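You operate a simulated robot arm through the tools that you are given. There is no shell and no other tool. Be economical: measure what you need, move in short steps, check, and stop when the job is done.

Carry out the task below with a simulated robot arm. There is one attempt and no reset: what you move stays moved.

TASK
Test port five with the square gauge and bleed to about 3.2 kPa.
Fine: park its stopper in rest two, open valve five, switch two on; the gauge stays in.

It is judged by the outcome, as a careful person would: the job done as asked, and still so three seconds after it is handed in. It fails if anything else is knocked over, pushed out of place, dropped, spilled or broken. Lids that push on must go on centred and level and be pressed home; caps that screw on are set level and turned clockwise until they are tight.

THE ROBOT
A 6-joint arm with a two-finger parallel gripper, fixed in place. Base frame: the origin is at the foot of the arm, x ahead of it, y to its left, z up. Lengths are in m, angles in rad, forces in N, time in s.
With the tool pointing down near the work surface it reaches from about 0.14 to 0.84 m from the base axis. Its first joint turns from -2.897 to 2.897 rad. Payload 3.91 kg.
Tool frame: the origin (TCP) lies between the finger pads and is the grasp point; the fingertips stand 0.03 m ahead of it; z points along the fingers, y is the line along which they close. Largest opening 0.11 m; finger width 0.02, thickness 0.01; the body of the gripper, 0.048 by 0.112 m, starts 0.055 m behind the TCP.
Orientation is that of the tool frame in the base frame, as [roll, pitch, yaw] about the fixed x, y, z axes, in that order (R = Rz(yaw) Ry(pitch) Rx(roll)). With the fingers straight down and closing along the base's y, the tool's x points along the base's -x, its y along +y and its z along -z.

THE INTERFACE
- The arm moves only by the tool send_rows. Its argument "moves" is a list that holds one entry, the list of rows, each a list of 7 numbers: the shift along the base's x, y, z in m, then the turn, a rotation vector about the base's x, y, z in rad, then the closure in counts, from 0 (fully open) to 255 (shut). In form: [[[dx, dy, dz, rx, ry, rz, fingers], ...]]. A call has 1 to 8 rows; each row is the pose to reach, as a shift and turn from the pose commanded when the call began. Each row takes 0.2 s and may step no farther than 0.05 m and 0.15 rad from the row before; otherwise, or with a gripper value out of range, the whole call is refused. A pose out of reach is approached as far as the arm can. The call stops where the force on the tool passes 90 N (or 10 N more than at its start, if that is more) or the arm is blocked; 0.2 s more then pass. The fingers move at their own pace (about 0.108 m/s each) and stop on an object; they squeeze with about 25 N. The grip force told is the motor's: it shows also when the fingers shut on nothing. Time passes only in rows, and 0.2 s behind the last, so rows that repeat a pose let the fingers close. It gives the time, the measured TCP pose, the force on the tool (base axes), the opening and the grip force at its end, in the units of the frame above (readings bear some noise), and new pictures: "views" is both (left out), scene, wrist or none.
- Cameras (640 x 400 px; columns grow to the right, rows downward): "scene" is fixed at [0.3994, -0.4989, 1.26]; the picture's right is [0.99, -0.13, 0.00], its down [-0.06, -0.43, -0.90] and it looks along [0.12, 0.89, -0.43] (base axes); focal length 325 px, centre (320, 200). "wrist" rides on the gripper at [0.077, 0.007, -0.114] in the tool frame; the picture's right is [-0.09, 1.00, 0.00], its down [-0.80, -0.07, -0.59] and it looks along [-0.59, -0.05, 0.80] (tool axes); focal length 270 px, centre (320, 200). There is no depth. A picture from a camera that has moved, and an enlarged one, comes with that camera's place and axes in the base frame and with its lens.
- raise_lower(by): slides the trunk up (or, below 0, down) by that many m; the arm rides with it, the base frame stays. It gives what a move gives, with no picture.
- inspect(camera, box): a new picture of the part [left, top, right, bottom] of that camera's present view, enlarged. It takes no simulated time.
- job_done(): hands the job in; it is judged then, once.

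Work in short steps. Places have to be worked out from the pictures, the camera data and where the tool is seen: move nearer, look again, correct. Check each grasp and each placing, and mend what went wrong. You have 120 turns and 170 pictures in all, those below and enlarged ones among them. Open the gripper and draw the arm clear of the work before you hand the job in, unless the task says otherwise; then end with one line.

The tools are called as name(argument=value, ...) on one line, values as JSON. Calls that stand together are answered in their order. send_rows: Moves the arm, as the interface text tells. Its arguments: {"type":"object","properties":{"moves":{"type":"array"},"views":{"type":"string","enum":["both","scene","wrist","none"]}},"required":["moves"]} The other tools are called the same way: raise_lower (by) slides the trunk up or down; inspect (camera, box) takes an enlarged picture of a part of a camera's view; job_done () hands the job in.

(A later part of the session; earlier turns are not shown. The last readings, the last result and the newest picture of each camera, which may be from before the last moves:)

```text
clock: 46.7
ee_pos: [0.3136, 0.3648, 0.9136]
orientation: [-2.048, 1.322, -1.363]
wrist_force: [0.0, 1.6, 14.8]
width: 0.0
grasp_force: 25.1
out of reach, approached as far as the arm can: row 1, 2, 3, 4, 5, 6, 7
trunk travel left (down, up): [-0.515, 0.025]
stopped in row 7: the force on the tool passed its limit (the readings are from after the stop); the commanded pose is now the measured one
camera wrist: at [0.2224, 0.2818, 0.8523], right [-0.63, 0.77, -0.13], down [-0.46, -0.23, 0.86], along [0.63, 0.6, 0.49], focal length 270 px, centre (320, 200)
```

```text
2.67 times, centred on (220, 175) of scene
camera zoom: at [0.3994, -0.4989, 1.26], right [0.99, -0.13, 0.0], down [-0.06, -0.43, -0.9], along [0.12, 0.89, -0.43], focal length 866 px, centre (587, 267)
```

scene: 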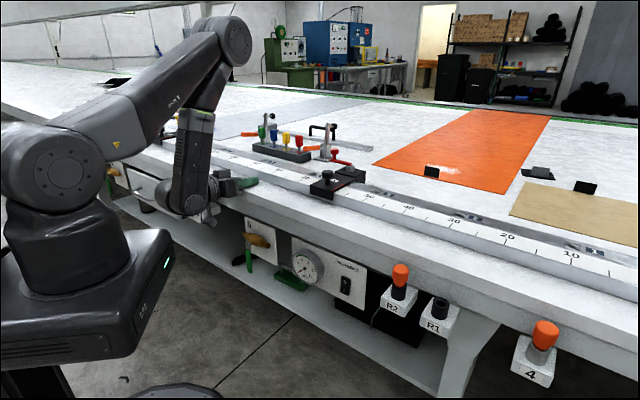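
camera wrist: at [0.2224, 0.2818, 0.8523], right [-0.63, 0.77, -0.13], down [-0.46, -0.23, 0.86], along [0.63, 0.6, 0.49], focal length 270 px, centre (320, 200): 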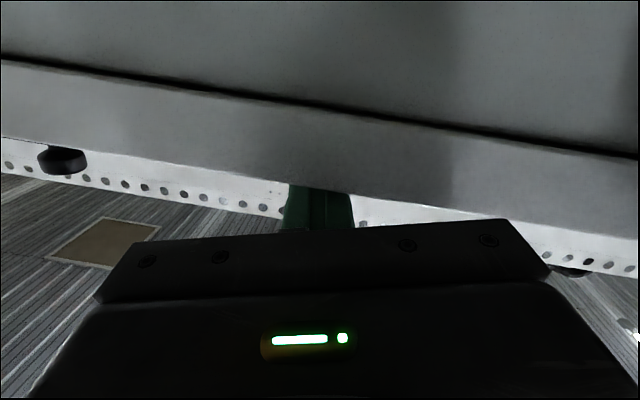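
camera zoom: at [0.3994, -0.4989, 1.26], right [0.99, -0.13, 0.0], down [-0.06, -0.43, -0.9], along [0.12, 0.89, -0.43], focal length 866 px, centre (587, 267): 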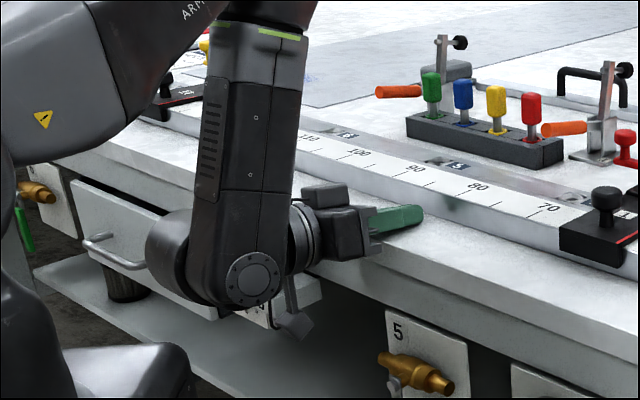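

The gauge is hidden behind the forearm but should be clear by geometry. I back out by rising and rotating the tool back toward vertical.

send_rows(moves=[[[0, 0, 0.02, -0.09, 0.09, 0, 255], [0, 0, 0.05, -0.18, 0.18, 0, 255], [0, 0, 0.08, -0.28, 0.28, 0, 255], [0, 0, 0.11, -0.38, 0.38, 0, 255], [0, 0, 0.13, -0.48, 0.48, 0, 255], [0, 0, 0.14, -0.58, 0.58, 0, 255], [0, 0, 0.14, -0.68, 0.68, 0, 255], [0, 0, 0.14, -0.78, 0.78, 0, 255]]])

```text
clock: 48.5
ee_pos: [0.3136, 0.3659, 1.0524]
orientation: [-2.948, 0.318, -2.125]
wrist_force: [-0.6, -0.1, -0.5]
width: 0.0
grasp_force: 25.0
trunk travel left (down, up): [-0.515, 0.025]
camera wrist: at [0.2318, 0.2907, 1.1355], right [-0.76, 0.64, -0.15], down [0.27, 0.51, 0.82], along [0.6, 0.58, -0.56], focal length 270 px, centre (320, 200)
```

scene: 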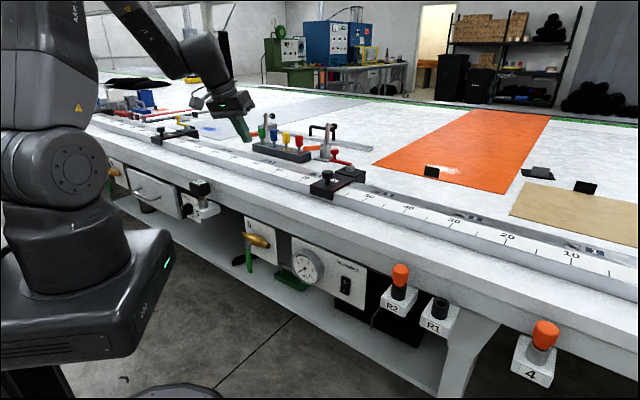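
wrist: 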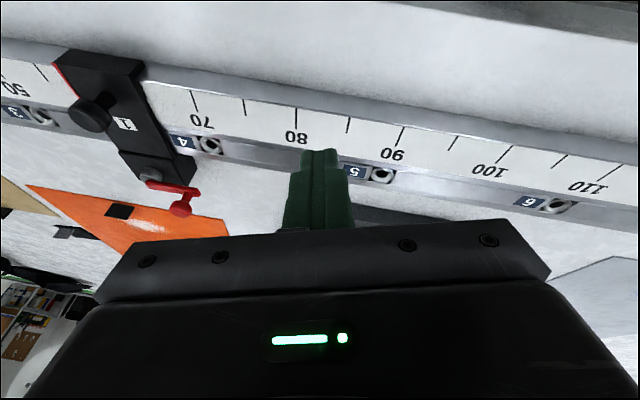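

Nothing appears disturbed. A 48° tilt worked earlier near this spot, so I return to that configuration at the matching height, then ride the trunk down.

send_rows(moves=[[[-0.017, -0.017, 0, 0.1, -0.04, -0.025, 255], [-0.035, -0.034, 0, 0.2, -0.08, -0.05, 255], [-0.052, -0.052, 0, 0.3, -0.12, -0.075, 255], [-0.07, -0.07, 0, 0.4, -0.16, -0.1, 255], [-0.0866, -0.0859, 0, 0.507, -0.2, -0.127, 255], [-0.0866, -0.0859, 0, 0.507, -0.2, -0.127, 255]]])

```text
clock: 49.9
ee_pos: [0.221, 0.2821, 1.0507]
orientation: [3.131, 0.838, -2.377]
wrist_force: [0.5, -1.3, -0.4]
width: 0.0001
grasp_force: 24.8
out of reach, approached as far as the arm can: row 3, 5, 6
trunk travel left (down, up): [-0.515, 0.025]
camera wrist: at [0.117, 0.1932, 1.0708], right [-0.65, 0.75, 0.07], down [0.12, 0.01, 0.99], along [0.75, 0.66, -0.1], focal length 270 px, centre (320, 200)
```

scene: 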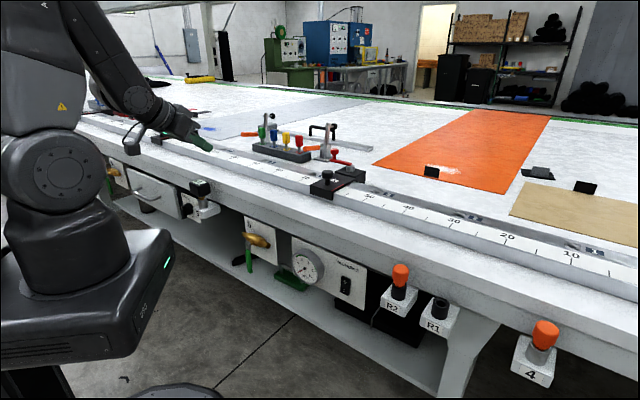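
wrist: 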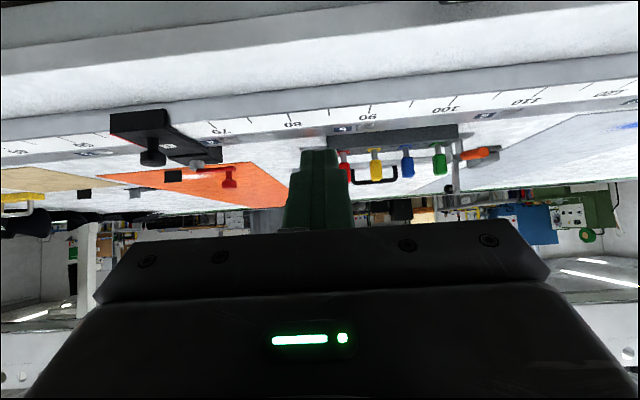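

Configuration regained. I lower the trunk to bring the fingertips to handle height (on the left side of the handle).

raise_lower(by=-0.335)

inspect(camera="wrist", box=[0, 0, 640, 400])

inspect(camera="scene", box=[140, 160, 300, 300])

```text
clock: 53.2
ee_pos: [0.2202, 0.2829, 0.7146]
orientation: [3.133, 0.837, -2.376]
wrist_force: [0.4, 0.0, 0.2]
width: 0.0001
grasp_force: 24.9
trunk travel left (down, up): [-0.18, 0.36]
```

```text
1.00 times, centred on (320, 200) of wrist
camera zoom: at [0.1174, 0.1936, 0.736], right [-0.65, 0.75, 0.07], down [0.12, 0.01, 0.99], along [0.75, 0.66, -0.1], focal length 270 px, centre (320, 200)
```

zoom: 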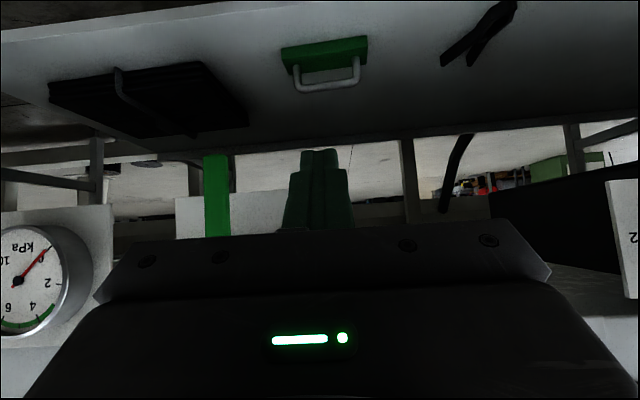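

```text
2.86 times, centred on (220, 230) of scene
camera zoom: at [0.3994, -0.4989, 1.26], right [0.99, -0.13, 0.0], down [-0.06, -0.43, -0.9], along [0.12, 0.89, -0.43], focal length 928 px, centre (606, 114)
```

zoom: 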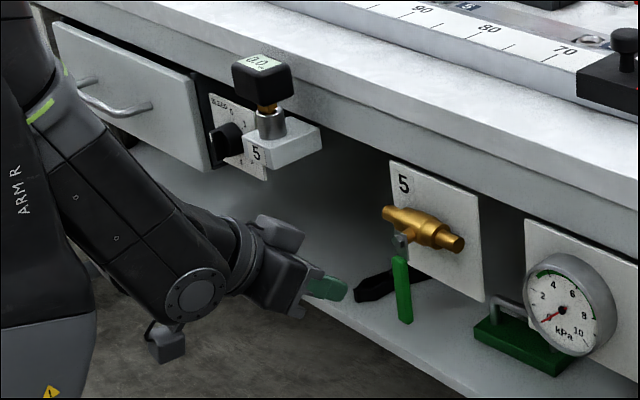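

The closed fingers are left of the hanging handle at its lower half. I advance 3 cm toward the panel and slide right to near contact.

send_rows(moves=[[[0.0107, 0.0105, 0, 0, 0, 0, 255], [0.0214, 0.021, 0, 0, 0, 0, 255], [0.0354, 0.0067, 0, 0, 0, 0, 255], [0.0515, -0.0096, 0, 0, 0, 0, 255]]])

inspect(camera="scene", box=[200, 210, 300, 290])

```text
clock: 54.2
ee_pos: [0.2427, 0.3058, 0.7158]
orientation: [3.137, 0.836, -2.377]
wrist_force: [-0.5, 0.0, -1.1]
width: 0.0
grasp_force: 25.4
out of reach, approached as far as the arm can: row 3, 4
trunk travel left (down, up): [-0.18, 0.36]
camera wrist: at [0.1377, 0.2152, 0.7365], right [-0.65, 0.76, 0.07], down [0.12, 0.01, 0.99], along [0.75, 0.65, -0.1], focal length 270 px, centre (320, 200)
```

scene: 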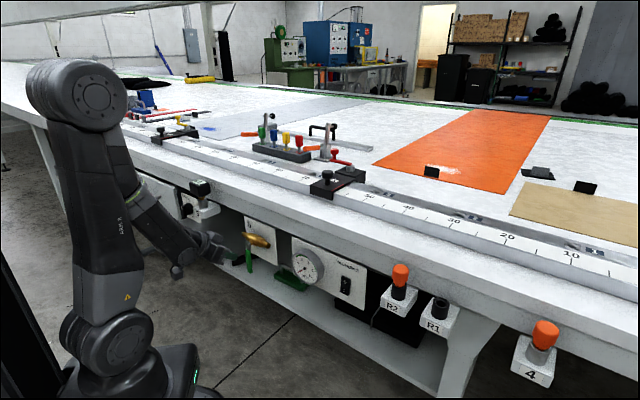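
wrist: 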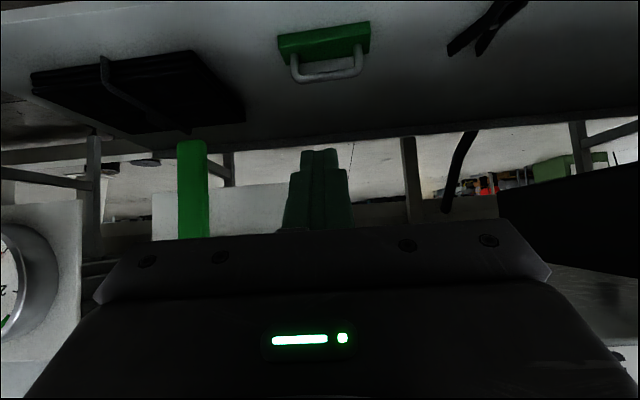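

```text
5.00 times, centred on (250, 250) of scene
camera zoom: at [0.3994, -0.4989, 1.26], right [0.99, -0.13, 0.0], down [-0.06, -0.43, -0.9], along [0.12, 0.89, -0.43], focal length 1625 px, centre (670, -50)
```

zoom: 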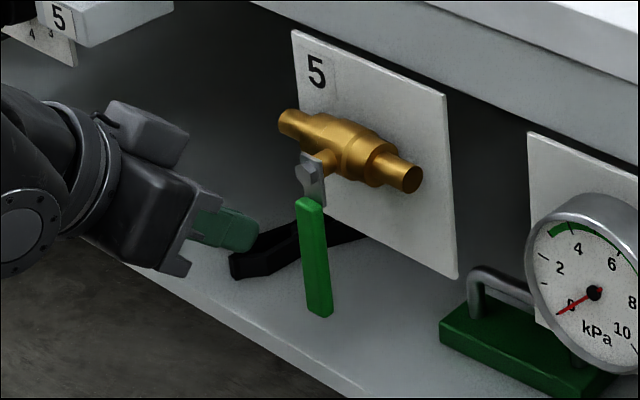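

The sideways move is out of reach (wrist too near the shoulder). I raise the hand and lower the trunk further, so the shoulder sits well below the wrist.

send_rows(moves=[[[-0.01, -0.01, 0.04, 0, 0, 0, 255], [-0.01, -0.01, 0.08, 0, 0, 0, 255], [-0.01, -0.01, 0.12, 0, 0, 0, 255]]], views="none")

raise_lower(by=-0.17)

```text
clock: 55.0
ee_pos: [0.2315, 0.2961, 0.8357]
orientation: [3.14, 0.842, -2.364]
wrist_force: [0.6, -0.5, -0.9]
width: 0.0
grasp_force: 24.6
trunk travel left (down, up): [-0.18, 0.36]
```

```text
clock: 56.9
ee_pos: [0.2329, 0.2957, 0.6659]
orientation: [3.13, 0.839, -2.377]
wrist_force: [0.0, 0.6, -0.5]
width: 0.0
grasp_force: 24.9
trunk travel left (down, up): [-0.01, 0.53]
```

Now with the shoulder low, I rise to handle height and try more tilt.

send_rows(moves=[[[0, 0, 0.025, 0, 0, 0, 255], [0, 0, 0.05, 0.07, -0.0713, 0, 255], [0, 0, 0.055, 0.14, -0.1426, 0, 255], [0, 0, 0.055, 0.21, -0.2138, 0, 255]]])

```text
clock: 57.9
ee_pos: [0.2338, 0.2933, 0.7201]
orientation: [3.122, 1.137, -2.387]
wrist_force: [-0.2, -0.2, 0.3]
width: 0.0
grasp_force: 25.0
trunk travel left (down, up): [-0.01, 0.53]
camera wrist: at [0.1294, 0.2053, 0.7005], right [-0.67, 0.74, 0.09], down [-0.09, -0.2, 0.98], along [0.74, 0.64, 0.2], focal length 270 px, centre (320, 200)
```

scene: 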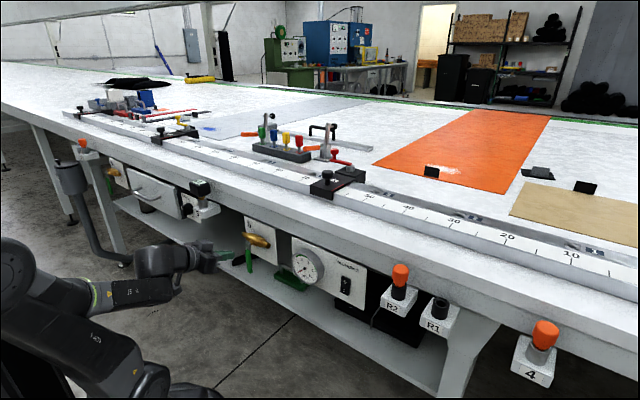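
wrist: 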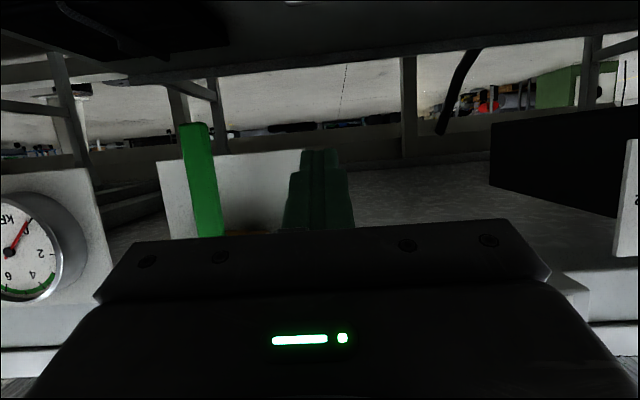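

The arm now reaches comfortably. I add a bit more tilt, advance ~1 cm, and slide right to near contact with the handle.

send_rows(moves=[[[0.0085, 0.0084, -0.005, 0.07, -0.0713, 0, 255], [0.0085, 0.0084, -0.01, 0.14, -0.1426, 0, 255], [0.0225, -0.0058, -0.01, 0.14, -0.1426, 0, 255], [0.0366, -0.0201, -0.01, 0.14, -0.1426, 0, 255]]])

inspect(camera="scene", box=[200, 210, 300, 290])

```text
clock: 58.9
ee_pos: [0.2471, 0.296, 0.7117]
orientation: [3.11, 1.336, -2.404]
wrist_force: [0.0, -0.1, -0.4]
width: 0.0002
grasp_force: 25.1
out of reach, approached as far as the arm can: row 3, 4
trunk travel left (down, up): [-0.01, 0.53]
camera wrist: at [0.1481, 0.2125, 0.6643], right [-0.68, 0.73, 0.09], down [-0.23, -0.33, 0.92], along [0.7, 0.6, 0.39], focal length 270 px, centre (320, 200)
```

scene: 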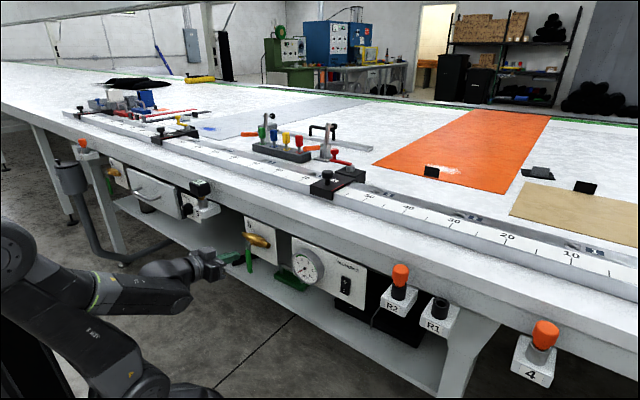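
wrist: 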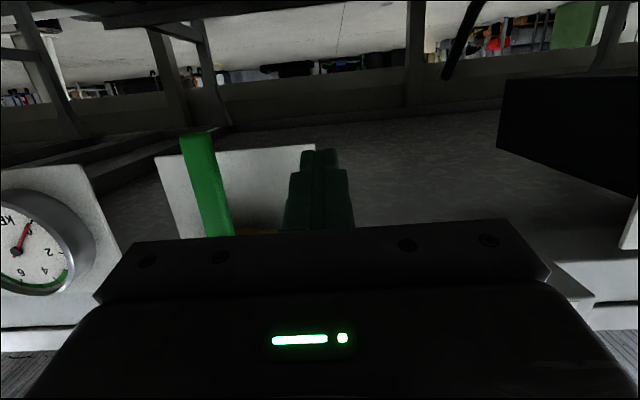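

```text
5.00 times, centred on (250, 250) of scene
camera zoom: at [0.3994, -0.4989, 1.26], right [0.99, -0.13, 0.0], down [-0.06, -0.43, -0.9], along [0.12, 0.89, -0.43], focal length 1625 px, centre (670, -50)
```

zoom: 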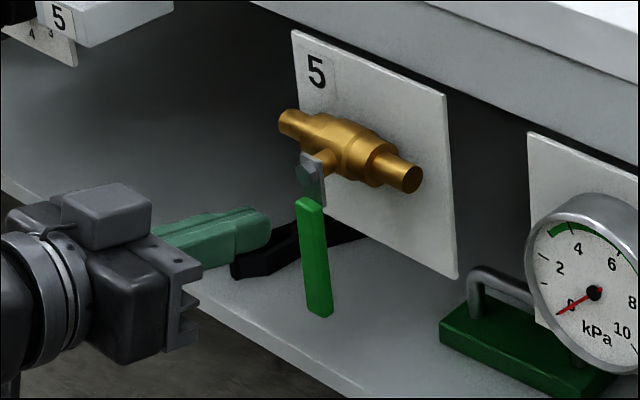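

Reach fails moving right with the tool facing squarely. I yaw the tool so the hand comes from the left, which moves the wrist away from the shoulder.

send_rows(moves=[[[-0.005, -0.003, 0, 0, 0, -0.14, 255], [-0.01, 0.0, 0, 0, 0, -0.28, 255], [-0.012, 0.004, 0, 0, 0, -0.42, 255], [-0.012, 0.004, 0, 0, 0, -0.56, 255], [-0.012, 0.004, 0, 0, 0, -0.65, 255]]])

inspect(camera="scene", box=[200, 210, 300, 290])

```text
clock: 60.1
ee_pos: [0.2351, 0.3001, 0.7112]
orientation: [3.108, 1.337, -3.049]
wrist_force: [0.2, 0.3, -0.3]
width: 0.0
grasp_force: 24.9
trunk travel left (down, up): [-0.01, 0.53]
camera wrist: at [0.1047, 0.2924, 0.6639], right [-0.1, 0.99, 0.09], down [-0.38, -0.13, 0.92], along [0.92, 0.06, 0.39], focal length 270 px, centre (320, 200)
```

scene: 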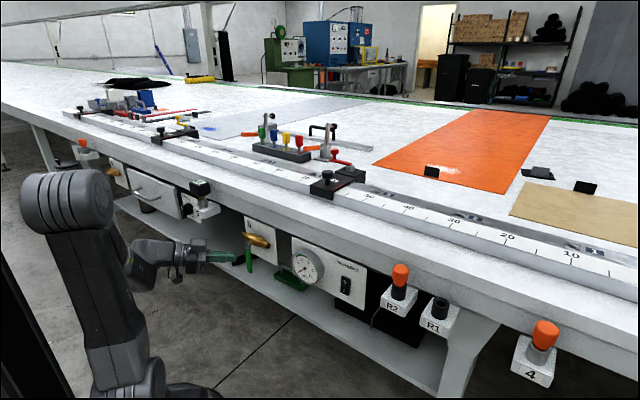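
wrist: 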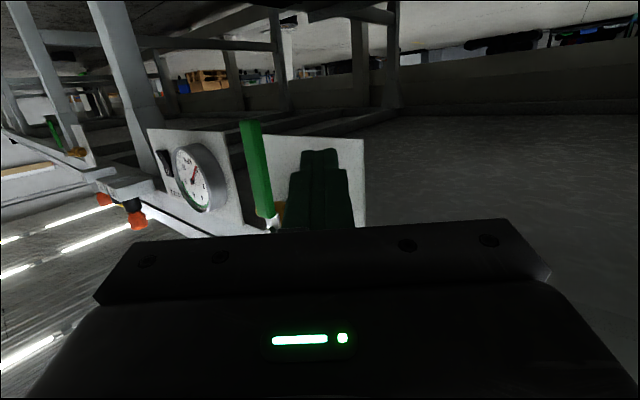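

```text
5.00 times, centred on (250, 250) of scene
camera zoom: at [0.3994, -0.4989, 1.26], right [0.99, -0.13, 0.0], down [-0.06, -0.43, -0.9], along [0.12, 0.89, -0.43], focal length 1625 px, centre (670, -50)
```

zoom: 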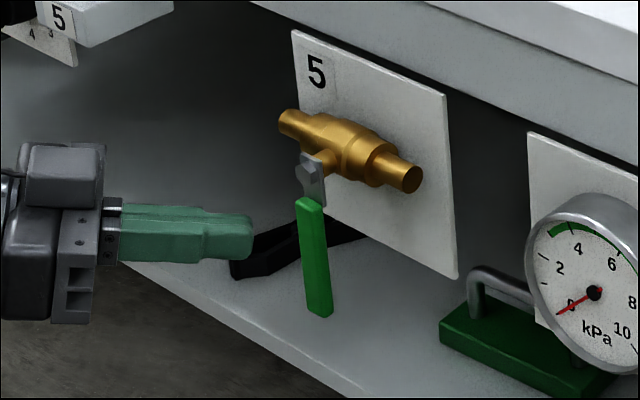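

The tool now points rightward beside the handle. I slide right to contact and push the handle about 15° as a test of its free direction.

send_rows(moves=[[[0.0123, -0.0125, 0.002, 0, 0, 0, 255], [0.0246, -0.0249, 0.003, 0, 0, 0, 255], [0.0316, -0.032, 0.003, 0, 0, 0, 255], [0.0386, -0.0392, 0.0025, 0, 0, 0, 255], [0.0435, -0.0442, 0.0015, 0, 0, 0, 255]]], views="wrist")

inspect(camera="scene", box=[200, 210, 300, 290])

```text
clock: 61.3
ee_pos: [0.268, 0.2696, 0.7138]
orientation: [3.113, 1.339, -3.005]
wrist_force: [-48.7, 44.1, -15.3]
width: 0.0001
grasp_force: 25.0
trunk travel left (down, up): [-0.01, 0.53]
stopped in row 5: the force on the tool passed its limit (the readings are from after the stop); the commanded pose is now the measured one
camera wrist: at [0.1378, 0.2561, 0.6666], right [-0.14, 0.99, 0.09], down [-0.38, -0.14, 0.92], along [0.92, 0.1, 0.39], focal length 270 px, centre (320, 200)
```

wrist: 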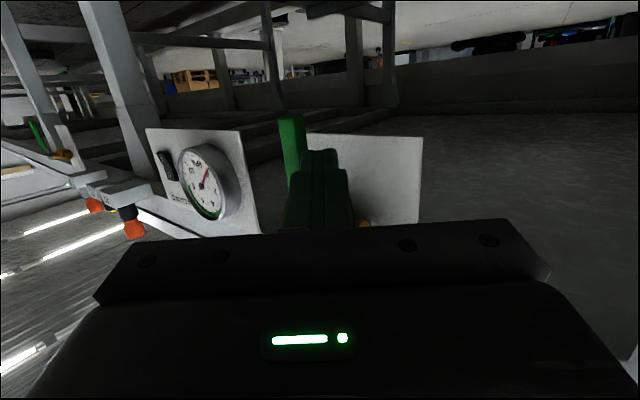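

```text
5.00 times, centred on (250, 250) of scene
camera zoom: at [0.3994, -0.4989, 1.26], right [0.99, -0.13, 0.0], down [-0.06, -0.43, -0.9], along [0.12, 0.89, -0.43], focal length 1625 px, centre (670, -50)
```

zoom: 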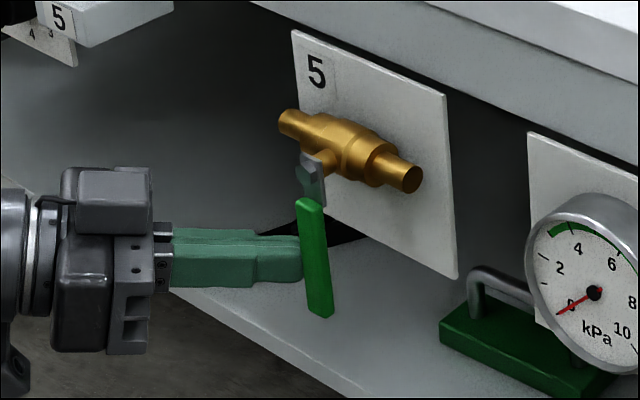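

The handle is against its stop in this direction (it didn't move at ~65 N), so it opens the other way. I back off, rise, and swing the tool around to approach from the right side.

send_rows(moves=[[[-0.01, 0.01, 0, 0, 0, 0, 255], [-0.035, -0.005, 0.02, 0, 0, 0, 255], [-0.05, -0.02, 0.058, 0, 0, 0.12, 255], [-0.05, -0.02, 0.105, 0, 0, 0.26, 255], [-0.05, -0.02, 0.15, 0, 0, 0.4, 255], [-0.05, -0.02, 0.19, 0, 0, 0.54, 255], [-0.05, -0.02, 0.2, 0, 0, 0.68, 255], [-0.05, -0.02, 0.2, 0, 0, 0.82, 255]]], views="scene")

```text
clock: 63.1
ee_pos: [0.2249, 0.2432, 0.9126]
orientation: [3.1, 1.335, -2.216]
wrist_force: [0.3, 0.1, -0.1]
width: 0.0
grasp_force: 24.9
trunk travel left (down, up): [-0.01, 0.53]
```

scene: 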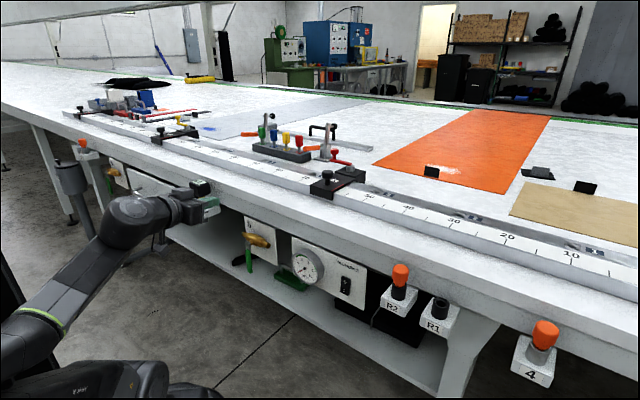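

Rotated fine. I continue the swing and shift right, staying high.

send_rows(moves=[[[0.014, -0.014, 0, 0, 0, 0.1, 255], [0.035, -0.036, 0, 0, 0, 0.22, 255], [0.056, -0.057, 0, 0, 0, 0.34, 255], [0.077, -0.078, 0, 0, 0, 0.46, 255], [0.095, -0.097, 0, 0, 0, 0.5, 255]]], views="none")

send_rows(moves=[[[0, 0, -0.045, 0, 0, 0, 255], [0, 0, -0.09, 0, 0, 0, 255], [0, 0, -0.135, 0, 0, 0, 255], [0, 0, -0.17, 0, 0, 0, 255], [0, 0, -0.2, 0, 0, 0, 255]]])

inspect(camera="scene", box=[200, 200, 330, 300])

```text
clock: 64.3
ee_pos: [0.265, 0.2021, 0.8892]
orientation: [3.066, 1.226, -2.158]
wrist_force: [-0.1, -0.3, 0.1]
width: 0.0
grasp_force: 24.5
out of reach, approached as far as the arm can: row 2, 3, 4, 5
trunk travel left (down, up): [-0.01, 0.53]
```

```text
clock: 65.4
ee_pos: [0.2143, 0.2283, 0.7206]
orientation: [3.084, 1.268, -1.922]
wrist_force: [0.5, -0.1, -0.3]
width: 0.0
grasp_force: 24.8
trunk travel left (down, up): [-0.01, 0.53]
stopped in row 5: the arm was blocked; the commanded pose is now the measured one
camera wrist: at [0.1682, 0.106, 0.6827], right [-0.94, 0.31, 0.1], down [-0.01, -0.34, 0.94], along [0.33, 0.89, 0.33], focal length 270 px, centre (320, 200)
```

scene: 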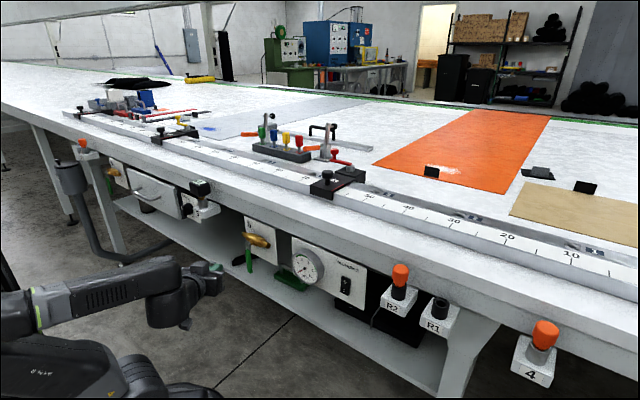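
wrist: 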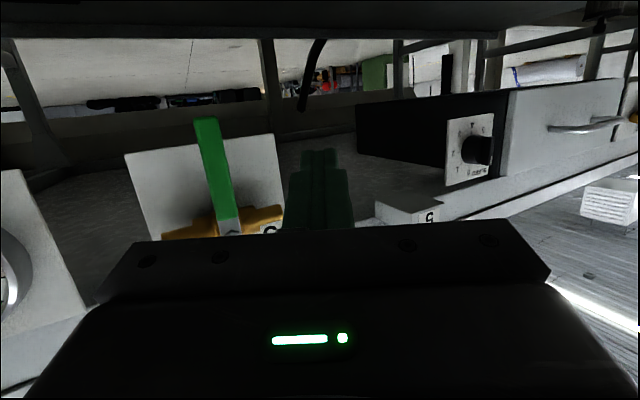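

```text
4.00 times, centred on (265, 250) of scene
camera zoom: at [0.3994, -0.4989, 1.26], right [0.99, -0.13, 0.0], down [-0.06, -0.43, -0.9], along [0.12, 0.89, -0.43], focal length 1300 px, centre (540, 0)
```

zoom: 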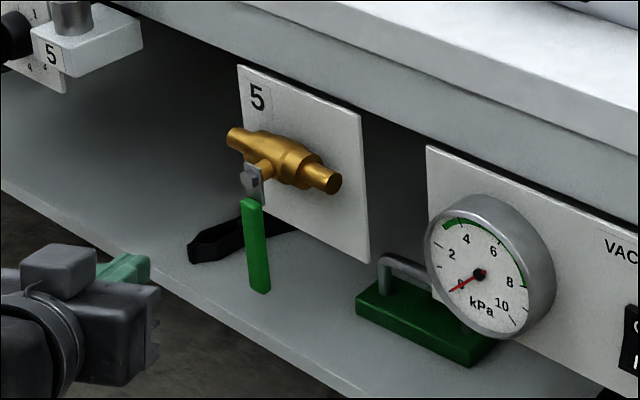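

It can't get to the right side. Instead I'll return to the left-side heading with the fingers slightly open as a fork around the handle, and pull it left with the outer finger. First rise and swing back.

send_rows(moves=[[[0, 0, 0.04, 0, 0, 0, 255], [0, 0, 0.085, 0, 0, -0.1, 255], [0, 0, 0.13, 0, 0, -0.24, 255], [0, 0, 0.17, 0, 0, -0.38, 255], [0.005, 0.005, 0.19, 0, 0, -0.52, 255], [0.01, 0.012, 0.19, 0, 0, -0.66, 255], [0.015, 0.02, 0.19, 0, 0, -0.8, 255], [0.0244, 0.0267, 0.19, 0, 0, -0.94, 181]]], views="none")

```text
clock: 67.2
ee_pos: [0.2383, 0.2639, 0.9076]
orientation: [3.105, 1.25, -2.849]
wrist_force: [1.3, 0.0, -0.1]
width: 0.0321
grasp_force: 0.0
out of reach, approached as far as the arm can: row 2
trunk travel left (down, up): [-0.01, 0.53]
```

Good. Now descend to the pre-approach point with the final bit of yaw.

send_rows(moves=[[[0, 0, -0.04, 0, 0, -0.08, 181], [0, 0, -0.08, 0, 0, -0.16, 181], [0, 0, -0.12, 0, 0, -0.16, 181], [0, 0, -0.16, 0, 0, -0.16, 181], [0, 0, -0.2, 0, 0, -0.16, 181]]])

inspect(camera="scene", box=[200, 200, 300, 290])

```text
clock: 68.4
ee_pos: [0.2388, 0.2656, 0.7041]
orientation: [3.104, 1.249, -3.008]
wrist_force: [0.6, 0.2, -0.4]
width: 0.0318
grasp_force: 0.1
trunk travel left (down, up): [-0.01, 0.53]
camera wrist: at [0.1048, 0.2511, 0.6701], right [-0.14, 0.99, 0.1], down [-0.29, -0.13, 0.95], along [0.95, 0.1, 0.31], focal length 270 px, centre (320, 200)
```

scene: 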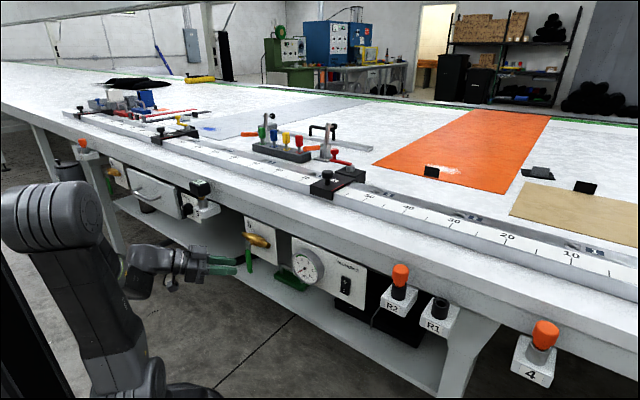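
wrist: 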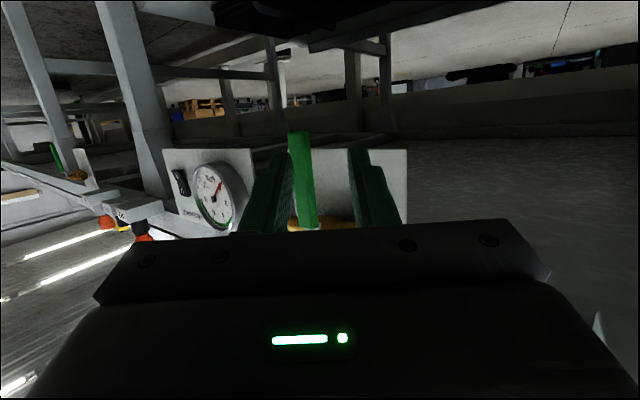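

```text
4.44 times, centred on (250, 245) of scene
camera zoom: at [0.3994, -0.4989, 1.26], right [0.99, -0.13, 0.0], down [-0.06, -0.43, -0.9], along [0.12, 0.89, -0.43], focal length 1444 px, centre (631, 0)
```

zoom: 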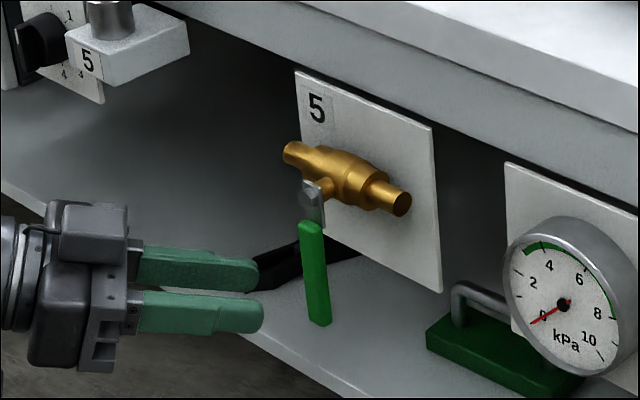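

The handle is nicely between the two fingers in the wrist view. I advance along the fingers so they straddle it.

send_rows(moves=[[[0.02, -0.005, 0, 0, 0, 0, 181], [0.04, -0.004, 0, 0, 0, 0, 181], [0.058, -0.003, 0, 0, 0, 0, 181]]], views="wrist")

inspect(camera="scene", box=[200, 200, 300, 290])

```text
clock: 69.2
ee_pos: [0.2969, 0.2635, 0.7071]
orientation: [3.107, 1.249, -3.007]
wrist_force: [0.4, 0.1, -1.2]
width: 0.0319
grasp_force: 0.1
trunk travel left (down, up): [-0.01, 0.53]
camera wrist: at [0.1628, 0.2483, 0.6709], right [-0.14, 0.99, 0.09], down [-0.29, -0.13, 0.95], along [0.95, 0.1, 0.31], focal length 270 px, centre (320, 200)
```

wrist: 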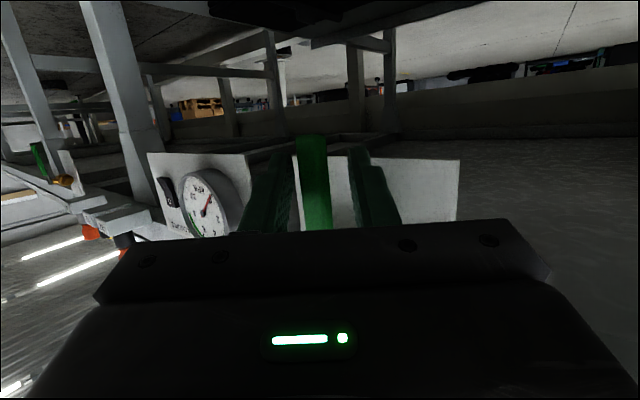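

```text
4.44 times, centred on (250, 245) of scene
camera zoom: at [0.3994, -0.4989, 1.26], right [0.99, -0.13, 0.0], down [-0.06, -0.43, -0.9], along [0.12, 0.89, -0.43], focal length 1444 px, centre (631, 0)
```

zoom: 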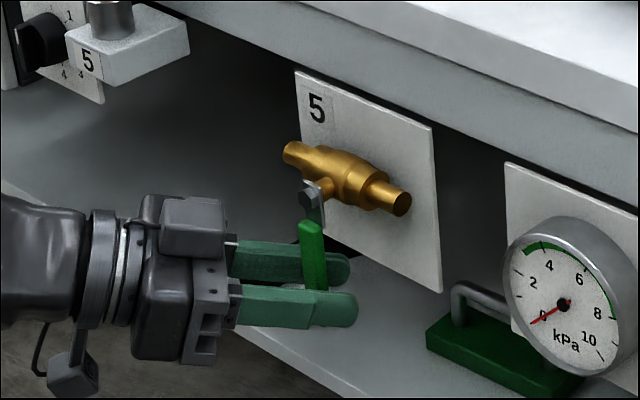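

The fork straddles the handle. I pull left ~3 cm to test that the handle moves this way.

send_rows(moves=[[[-0.007, 0.0071, 0, 0, 0, 0, 181], [-0.014, 0.0143, 0, 0, 0, 0, 181], [-0.0203, 0.0207, 0, 0, 0, 0, 181]]], views="none")

inspect(camera="scene", box=[200, 200, 300, 290])

```text
clock: 70.0
ee_pos: [0.275, 0.2829, 0.7064]
orientation: [3.106, 1.249, -3.008]
wrist_force: [-0.7, -0.5, -0.8]
width: 0.0326
grasp_force: 0.2
trunk travel left (down, up): [-0.01, 0.53]
```

```text
4.44 times, centred on (250, 245) of scene
camera zoom: at [0.3994, -0.4989, 1.26], right [0.99, -0.13, 0.0], down [-0.06, -0.43, -0.9], along [0.12, 0.89, -0.43], focal length 1444 px, centre (631, 0)
```

zoom: 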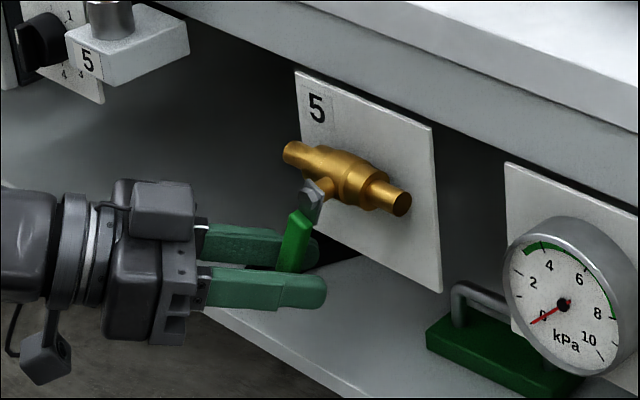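

The handle swings freely to the left. I bring it a bit further (~38°), then back the fork out.

send_rows(moves=[[[-0.006, 0.006, 0.002, 0, 0, 0, 181], [-0.012, 0.0122, 0.004, 0, 0, 0, 181], [-0.012, 0.0122, 0.004, 0, 0, 0, 181], [-0.032, 0.0095, 0.002, 0, 0, 0, 181], [-0.052, 0.0068, -0.005, 0, 0, 0, 181], [-0.062, 0.0055, -0.01, 0, 0, 0, 255], [-0.062, 0.0055, -0.01, 0, 0, 0, 255]]], views="wrist")

inspect(camera="scene", box=[200, 200, 300, 290])

```text
clock: 71.6
ee_pos: [0.2145, 0.2882, 0.6959]
orientation: [3.107, 1.25, -3.007]
wrist_force: [0.5, -0.8, 0.6]
width: 0.0002
grasp_force: 24.7
trunk travel left (down, up): [-0.01, 0.53]
camera wrist: at [0.0802, 0.274, 0.661], right [-0.14, 0.99, 0.09], down [-0.29, -0.13, 0.95], along [0.95, 0.1, 0.31], focal length 270 px, centre (320, 200)
```

wrist: 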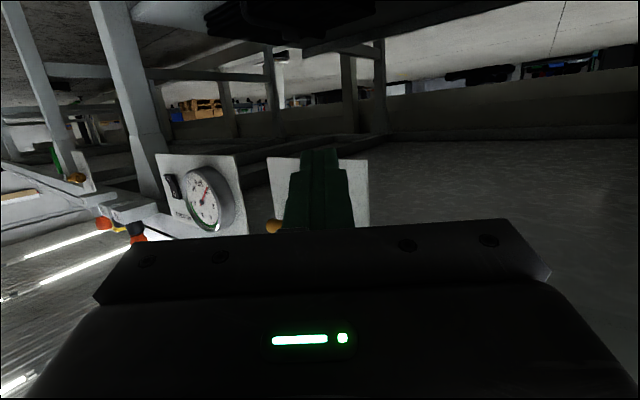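

```text
4.44 times, centred on (250, 245) of scene
camera zoom: at [0.3994, -0.4989, 1.26], right [0.99, -0.13, 0.0], down [-0.06, -0.43, -0.9], along [0.12, 0.89, -0.43], focal length 1444 px, centre (631, 0)
```

zoom: 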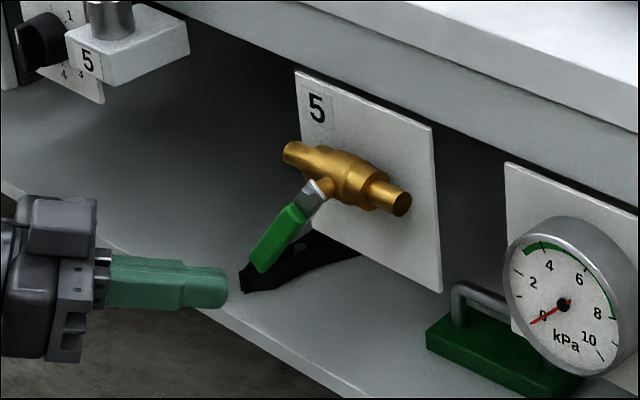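

Handle is at ~36° to the left. Now with closed fingers I slip the tip in on its lower-right side and push it up and left along its arc.

send_rows(moves=[[[0.0106, -0.0094, 0.012, 0, 0, 0, 255], [0.0212, -0.0187, 0.0226, 0, 0, 0, 255], [0.041, -0.016, 0.0226, 0, 0, 0, 255], [0.0608, -0.0134, 0.0226, 0, 0, 0, 255]]], views="wrist")

inspect(camera="scene", box=[200, 200, 300, 290])

```text
clock: 72.5
ee_pos: [0.2533, 0.2627, 0.714]
orientation: [-3.128, 1.236, -2.971]
wrist_force: [-53.3, -51.3, -7.7]
width: 0.0
grasp_force: 25.4
trunk travel left (down, up): [-0.01, 0.53]
stopped in row 4: the force on the tool passed its limit (the readings are from after the stop); the commanded pose is now the measured one
camera wrist: at [0.1202, 0.2484, 0.6791], right [-0.13, 0.99, 0.08], down [-0.29, -0.11, 0.95], along [0.95, 0.1, 0.3], focal length 270 px, centre (320, 200)
```

wrist: 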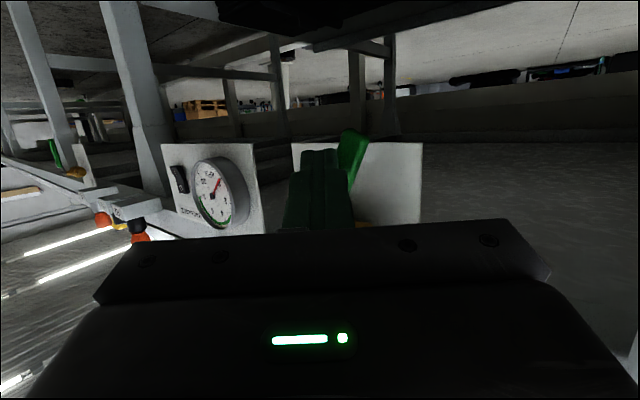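

```text
4.44 times, centred on (250, 245) of scene
camera zoom: at [0.3994, -0.4989, 1.26], right [0.99, -0.13, 0.0], down [-0.06, -0.43, -0.9], along [0.12, 0.89, -0.43], focal length 1444 px, centre (631, 0)
```

zoom: 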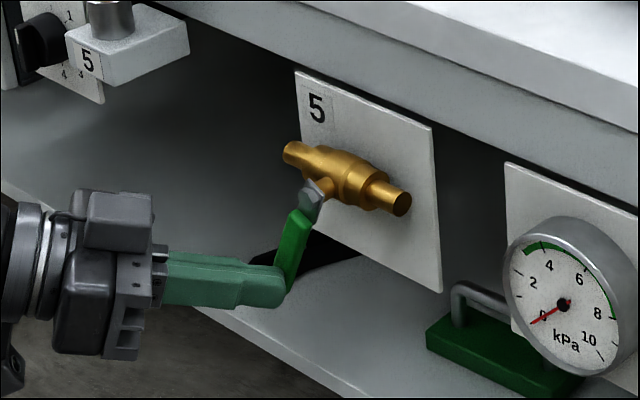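

The tip landed on the handle's front face. I back off and re-enter ~3 cm further right.

send_rows(moves=[[[-0.0143, -0.014, 0, 0, 0, 0, 255], [0.0046, -0.0187, 0.0045, 0, 0, 0, 255], [0.0244, -0.016, 0.0045, 0, 0, 0, 255], [0.0442, -0.0133, 0.0045, 0, 0, 0, 255]]], views="wrist")

inspect(camera="scene", box=[200, 200, 300, 290])

```text
clock: 73.5
ee_pos: [0.3005, 0.2554, 0.7184]
orientation: [-3.138, 1.236, -2.972]
wrist_force: [-0.2, -0.9, -0.3]
width: 0.0001
grasp_force: 25.4
trunk travel left (down, up): [-0.01, 0.53]
camera wrist: at [0.1664, 0.2405, 0.6841], right [-0.14, 0.99, 0.08], down [-0.28, -0.12, 0.95], along [0.95, 0.11, 0.3], focal length 270 px, centre (320, 200)
```

wrist: 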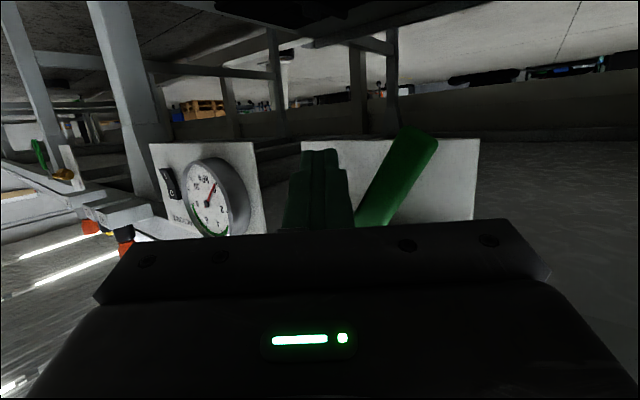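

```text
4.44 times, centred on (250, 245) of scene
camera zoom: at [0.3994, -0.4989, 1.26], right [0.99, -0.13, 0.0], down [-0.06, -0.43, -0.9], along [0.12, 0.89, -0.43], focal length 1444 px, centre (631, 0)
```

zoom: 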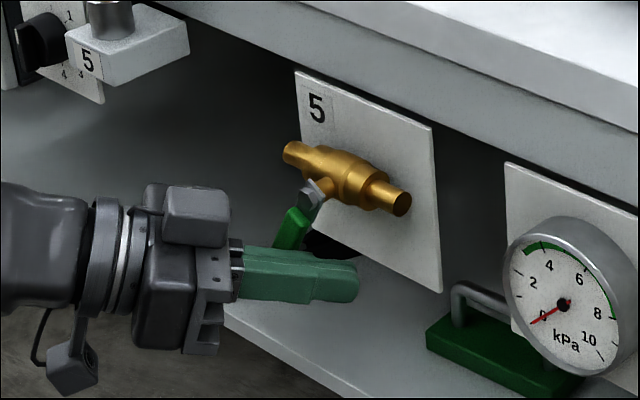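

The tip is on the handle's right side now. I push along the arc to about 65° first.

send_rows(moves=[[[-0.0135, 0.0138, 0.0034, 0, 0, 0, 255], [-0.0188, 0.0192, 0.0065, 0, 0, 0, 255], [-0.0241, 0.0245, 0.0101, 0, 0, 0, 255], [-0.0286, 0.029, 0.0153, 0, 0, 0, 255], [-0.0331, 0.0336, 0.0205, 0, 0, 0, 255]]], views="none")

inspect(camera="scene", box=[200, 200, 300, 290])

```text
clock: 74.7
ee_pos: [0.2669, 0.2891, 0.7378]
orientation: [-3.138, 1.238, -2.972]
wrist_force: [-1.0, -0.1, -0.4]
width: 0.0002
grasp_force: 25.0
trunk travel left (down, up): [-0.01, 0.53]
```

```text
4.44 times, centred on (250, 245) of scene
camera zoom: at [0.3994, -0.4989, 1.26], right [0.99, -0.13, 0.0], down [-0.06, -0.43, -0.9], along [0.12, 0.89, -0.43], focal length 1444 px, centre (631, 0)
```

zoom: 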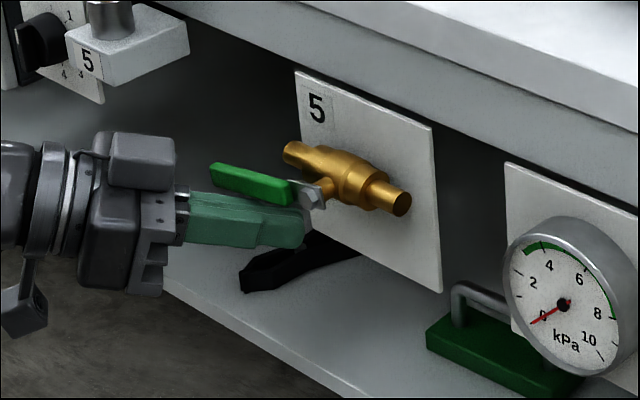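

The handle is almost horizontal (~86°). I nudge up a little more to its stop.

send_rows(moves=[[[-0.001, 0.001, 0.005, 0, 0, 0, 255], [-0.002, 0.002, 0.01, 0, 0, 0, 255], [-0.002, 0.002, 0.014, 0, 0, 0, 255]]], views="none")

inspect(camera="scene", box=[200, 200, 300, 290])

```text
clock: 75.5
ee_pos: [0.2648, 0.2902, 0.7512]
orientation: [-3.126, 1.234, -2.964]
wrist_force: [-4.4, -1.7, -14.8]
width: 0.0
grasp_force: 24.8
trunk travel left (down, up): [-0.01, 0.53]
```

```text
4.44 times, centred on (250, 245) of scene
camera zoom: at [0.3994, -0.4989, 1.26], right [0.99, -0.13, 0.0], down [-0.06, -0.43, -0.9], along [0.12, 0.89, -0.43], focal length 1444 px, centre (631, 0)
```

zoom: 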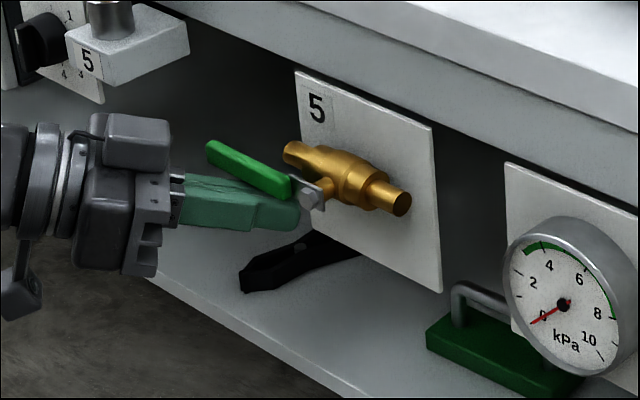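

The handle is now parallel with the pipe and at its stop: valve five open. I withdraw the fingers down and back.

send_rows(moves=[[[0, 0, -0.01, 0, 0, 0, 255], [-0.02, -0.01, -0.015, 0, 0, 0, 255], [-0.045, -0.025, -0.015, 0, 0, 0, 255], [-0.06, -0.04, 0.01, 0, 0, 0, 255]]], views="scene")

inspect(camera="scene", box=[160, 160, 360, 300])

```text
clock: 76.5
ee_pos: [0.2045, 0.2492, 0.7623]
orientation: [-3.138, 1.239, -2.973]
wrist_force: [-0.6, -0.4, 0.3]
width: 0.0
grasp_force: 25.2
trunk travel left (down, up): [-0.01, 0.53]
```

scene: 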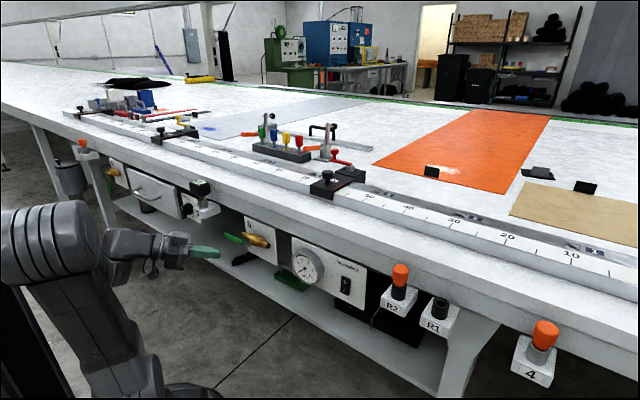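

```text
2.86 times, centred on (260, 230) of scene
camera zoom: at [0.3994, -0.4989, 1.26], right [0.99, -0.13, 0.0], down [-0.06, -0.43, -0.9], along [0.12, 0.89, -0.43], focal length 928 px, centre (491, 114)
```

zoom: 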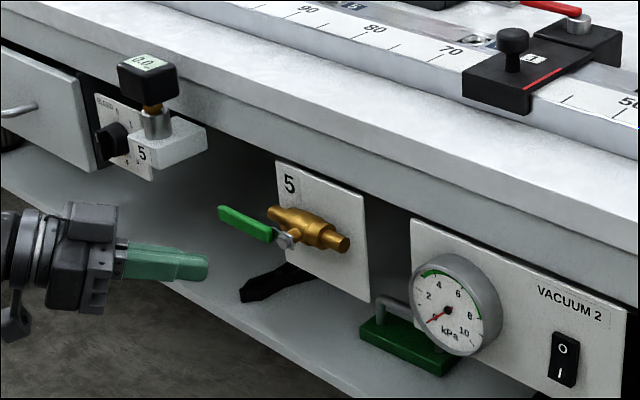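

Valve five stays open. Next the VACUUM 2 switch, whose "I" end I place at (0.5345,0.084,0.738). I rise, reduce the tilt and travel right at a safe height.

send_rows(moves=[[[0, 0, 0.045, -0.021, 0.123, 0, 255], [0, 0, 0.09, -0.042, 0.246, 0, 255], [0, 0, 0.135, -0.063, 0.37, 0, 255], [0, 0, 0.18, -0.084, 0.493, 0, 255], [0.02, -0.023, 0.215, -0.084, 0.493, 0, 255], [0.05, -0.055, 0.22, -0.084, 0.493, 0, 255], [0.08, -0.09, 0.22, -0.084, 0.493, 0, 255]]], views="none")

```text
clock: 78.1
ee_pos: [0.2844, 0.1601, 0.9821]
orientation: [-3.139, 0.739, -2.971]
wrist_force: [0.4, 0.9, 0.4]
width: 0.0
grasp_force: 24.9
trunk travel left (down, up): [-0.01, 0.53]
```

Continue to the right while yawing to face the panel.

send_rows(moves=[[[0.025, -0.029, 0, 0, 0, 0.1, 255], [0.05, -0.058, 0, 0, 0, 0.2, 255], [0.076, -0.088, 0, 0, 0, 0.3, 255], [0.102, -0.117, 0, 0, 0, 0.4, 255], [0.128, -0.147, 0, 0, 0, 0.5, 255], [0.153, -0.176, 0, 0, 0, 0.6, 255]]], views="scene")

```text
clock: 79.0
ee_pos: [0.322, 0.1376, 0.9956]
orientation: [3.132, 0.79, -2.297]
wrist_force: [0.0, -0.2, 0.2]
width: 0.0001
grasp_force: 25.0
trunk travel left (down, up): [-0.01, 0.53]
stopped in row 4: the arm was blocked; the commanded pose is now the measured one
```

scene: 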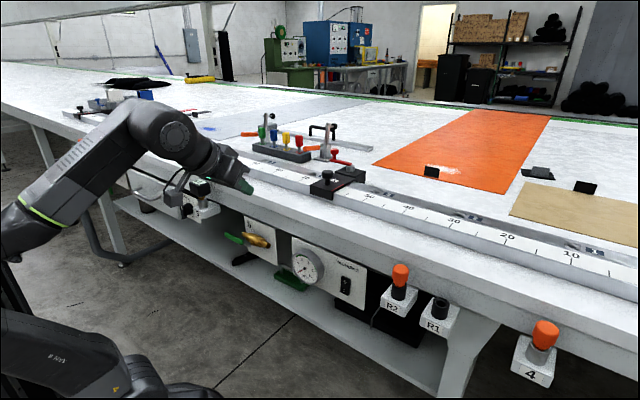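

Blocked near the base. I bring the tool back to vertical here first, which is a comfortable posture for travelling.

send_rows(moves=[[[0, 0, 0, -0.1, 0.09, 0, 255], [0, 0, 0.01, -0.2, 0.178, 0, 255], [0.01, 0.01, 0.02, -0.3, 0.266, 0, 255], [0.015, 0.015, 0.02, -0.4, 0.355, 0, 255], [0.02, 0.02, 0.02, -0.5, 0.444, 0, 255], [0.02, 0.02, 0.02, -0.591, 0.525, 0, 255]]], views="none")

```text
clock: 80.4
ee_pos: [0.346, 0.1725, 0.9308]
orientation: [-3.129, -0.002, -2.293]
wrist_force: [-0.3, -0.3, 0.6]
width: 0.0
grasp_force: 24.7
out of reach, approached as far as the arm can: row 5, 6
trunk travel left (down, up): [-0.01, 0.53]
```

Vertical again. I travel along the bench to in front of the switch.

send_rows(moves=[[[0.023, -0.031, 0, 0, 0, -0.02, 255], [0.045, -0.062, 0, 0, 0, -0.04, 255], [0.068, -0.093, 0, 0, 0, -0.07, 255], [0.09, -0.124, 0, 0, 0, -0.07, 255], [0.113, -0.155, 0, 0, 0, -0.07, 255]]])

```text
clock: 81.6
ee_pos: [0.4581, 0.0176, 0.9275]
orientation: [-3.132, -0.012, -2.363]
wrist_force: [-1.5, -0.3, 0.2]
width: 0.0
grasp_force: 24.8
out of reach, approached as far as the arm can: row 1, 2, 4, 5
trunk travel left (down, up): [-0.01, 0.53]
camera wrist: at [0.3981, -0.0282, 1.0444], right [-0.64, 0.77, -0.01], down [0.62, 0.52, 0.59], along [0.46, 0.37, -0.81], focal length 270 px, centre (320, 200)
```

scene: 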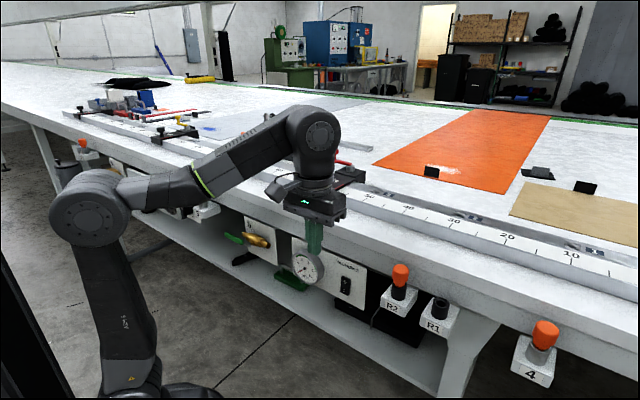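
wrist: 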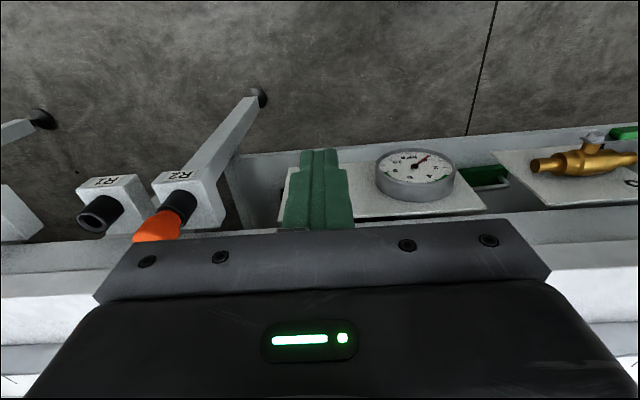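

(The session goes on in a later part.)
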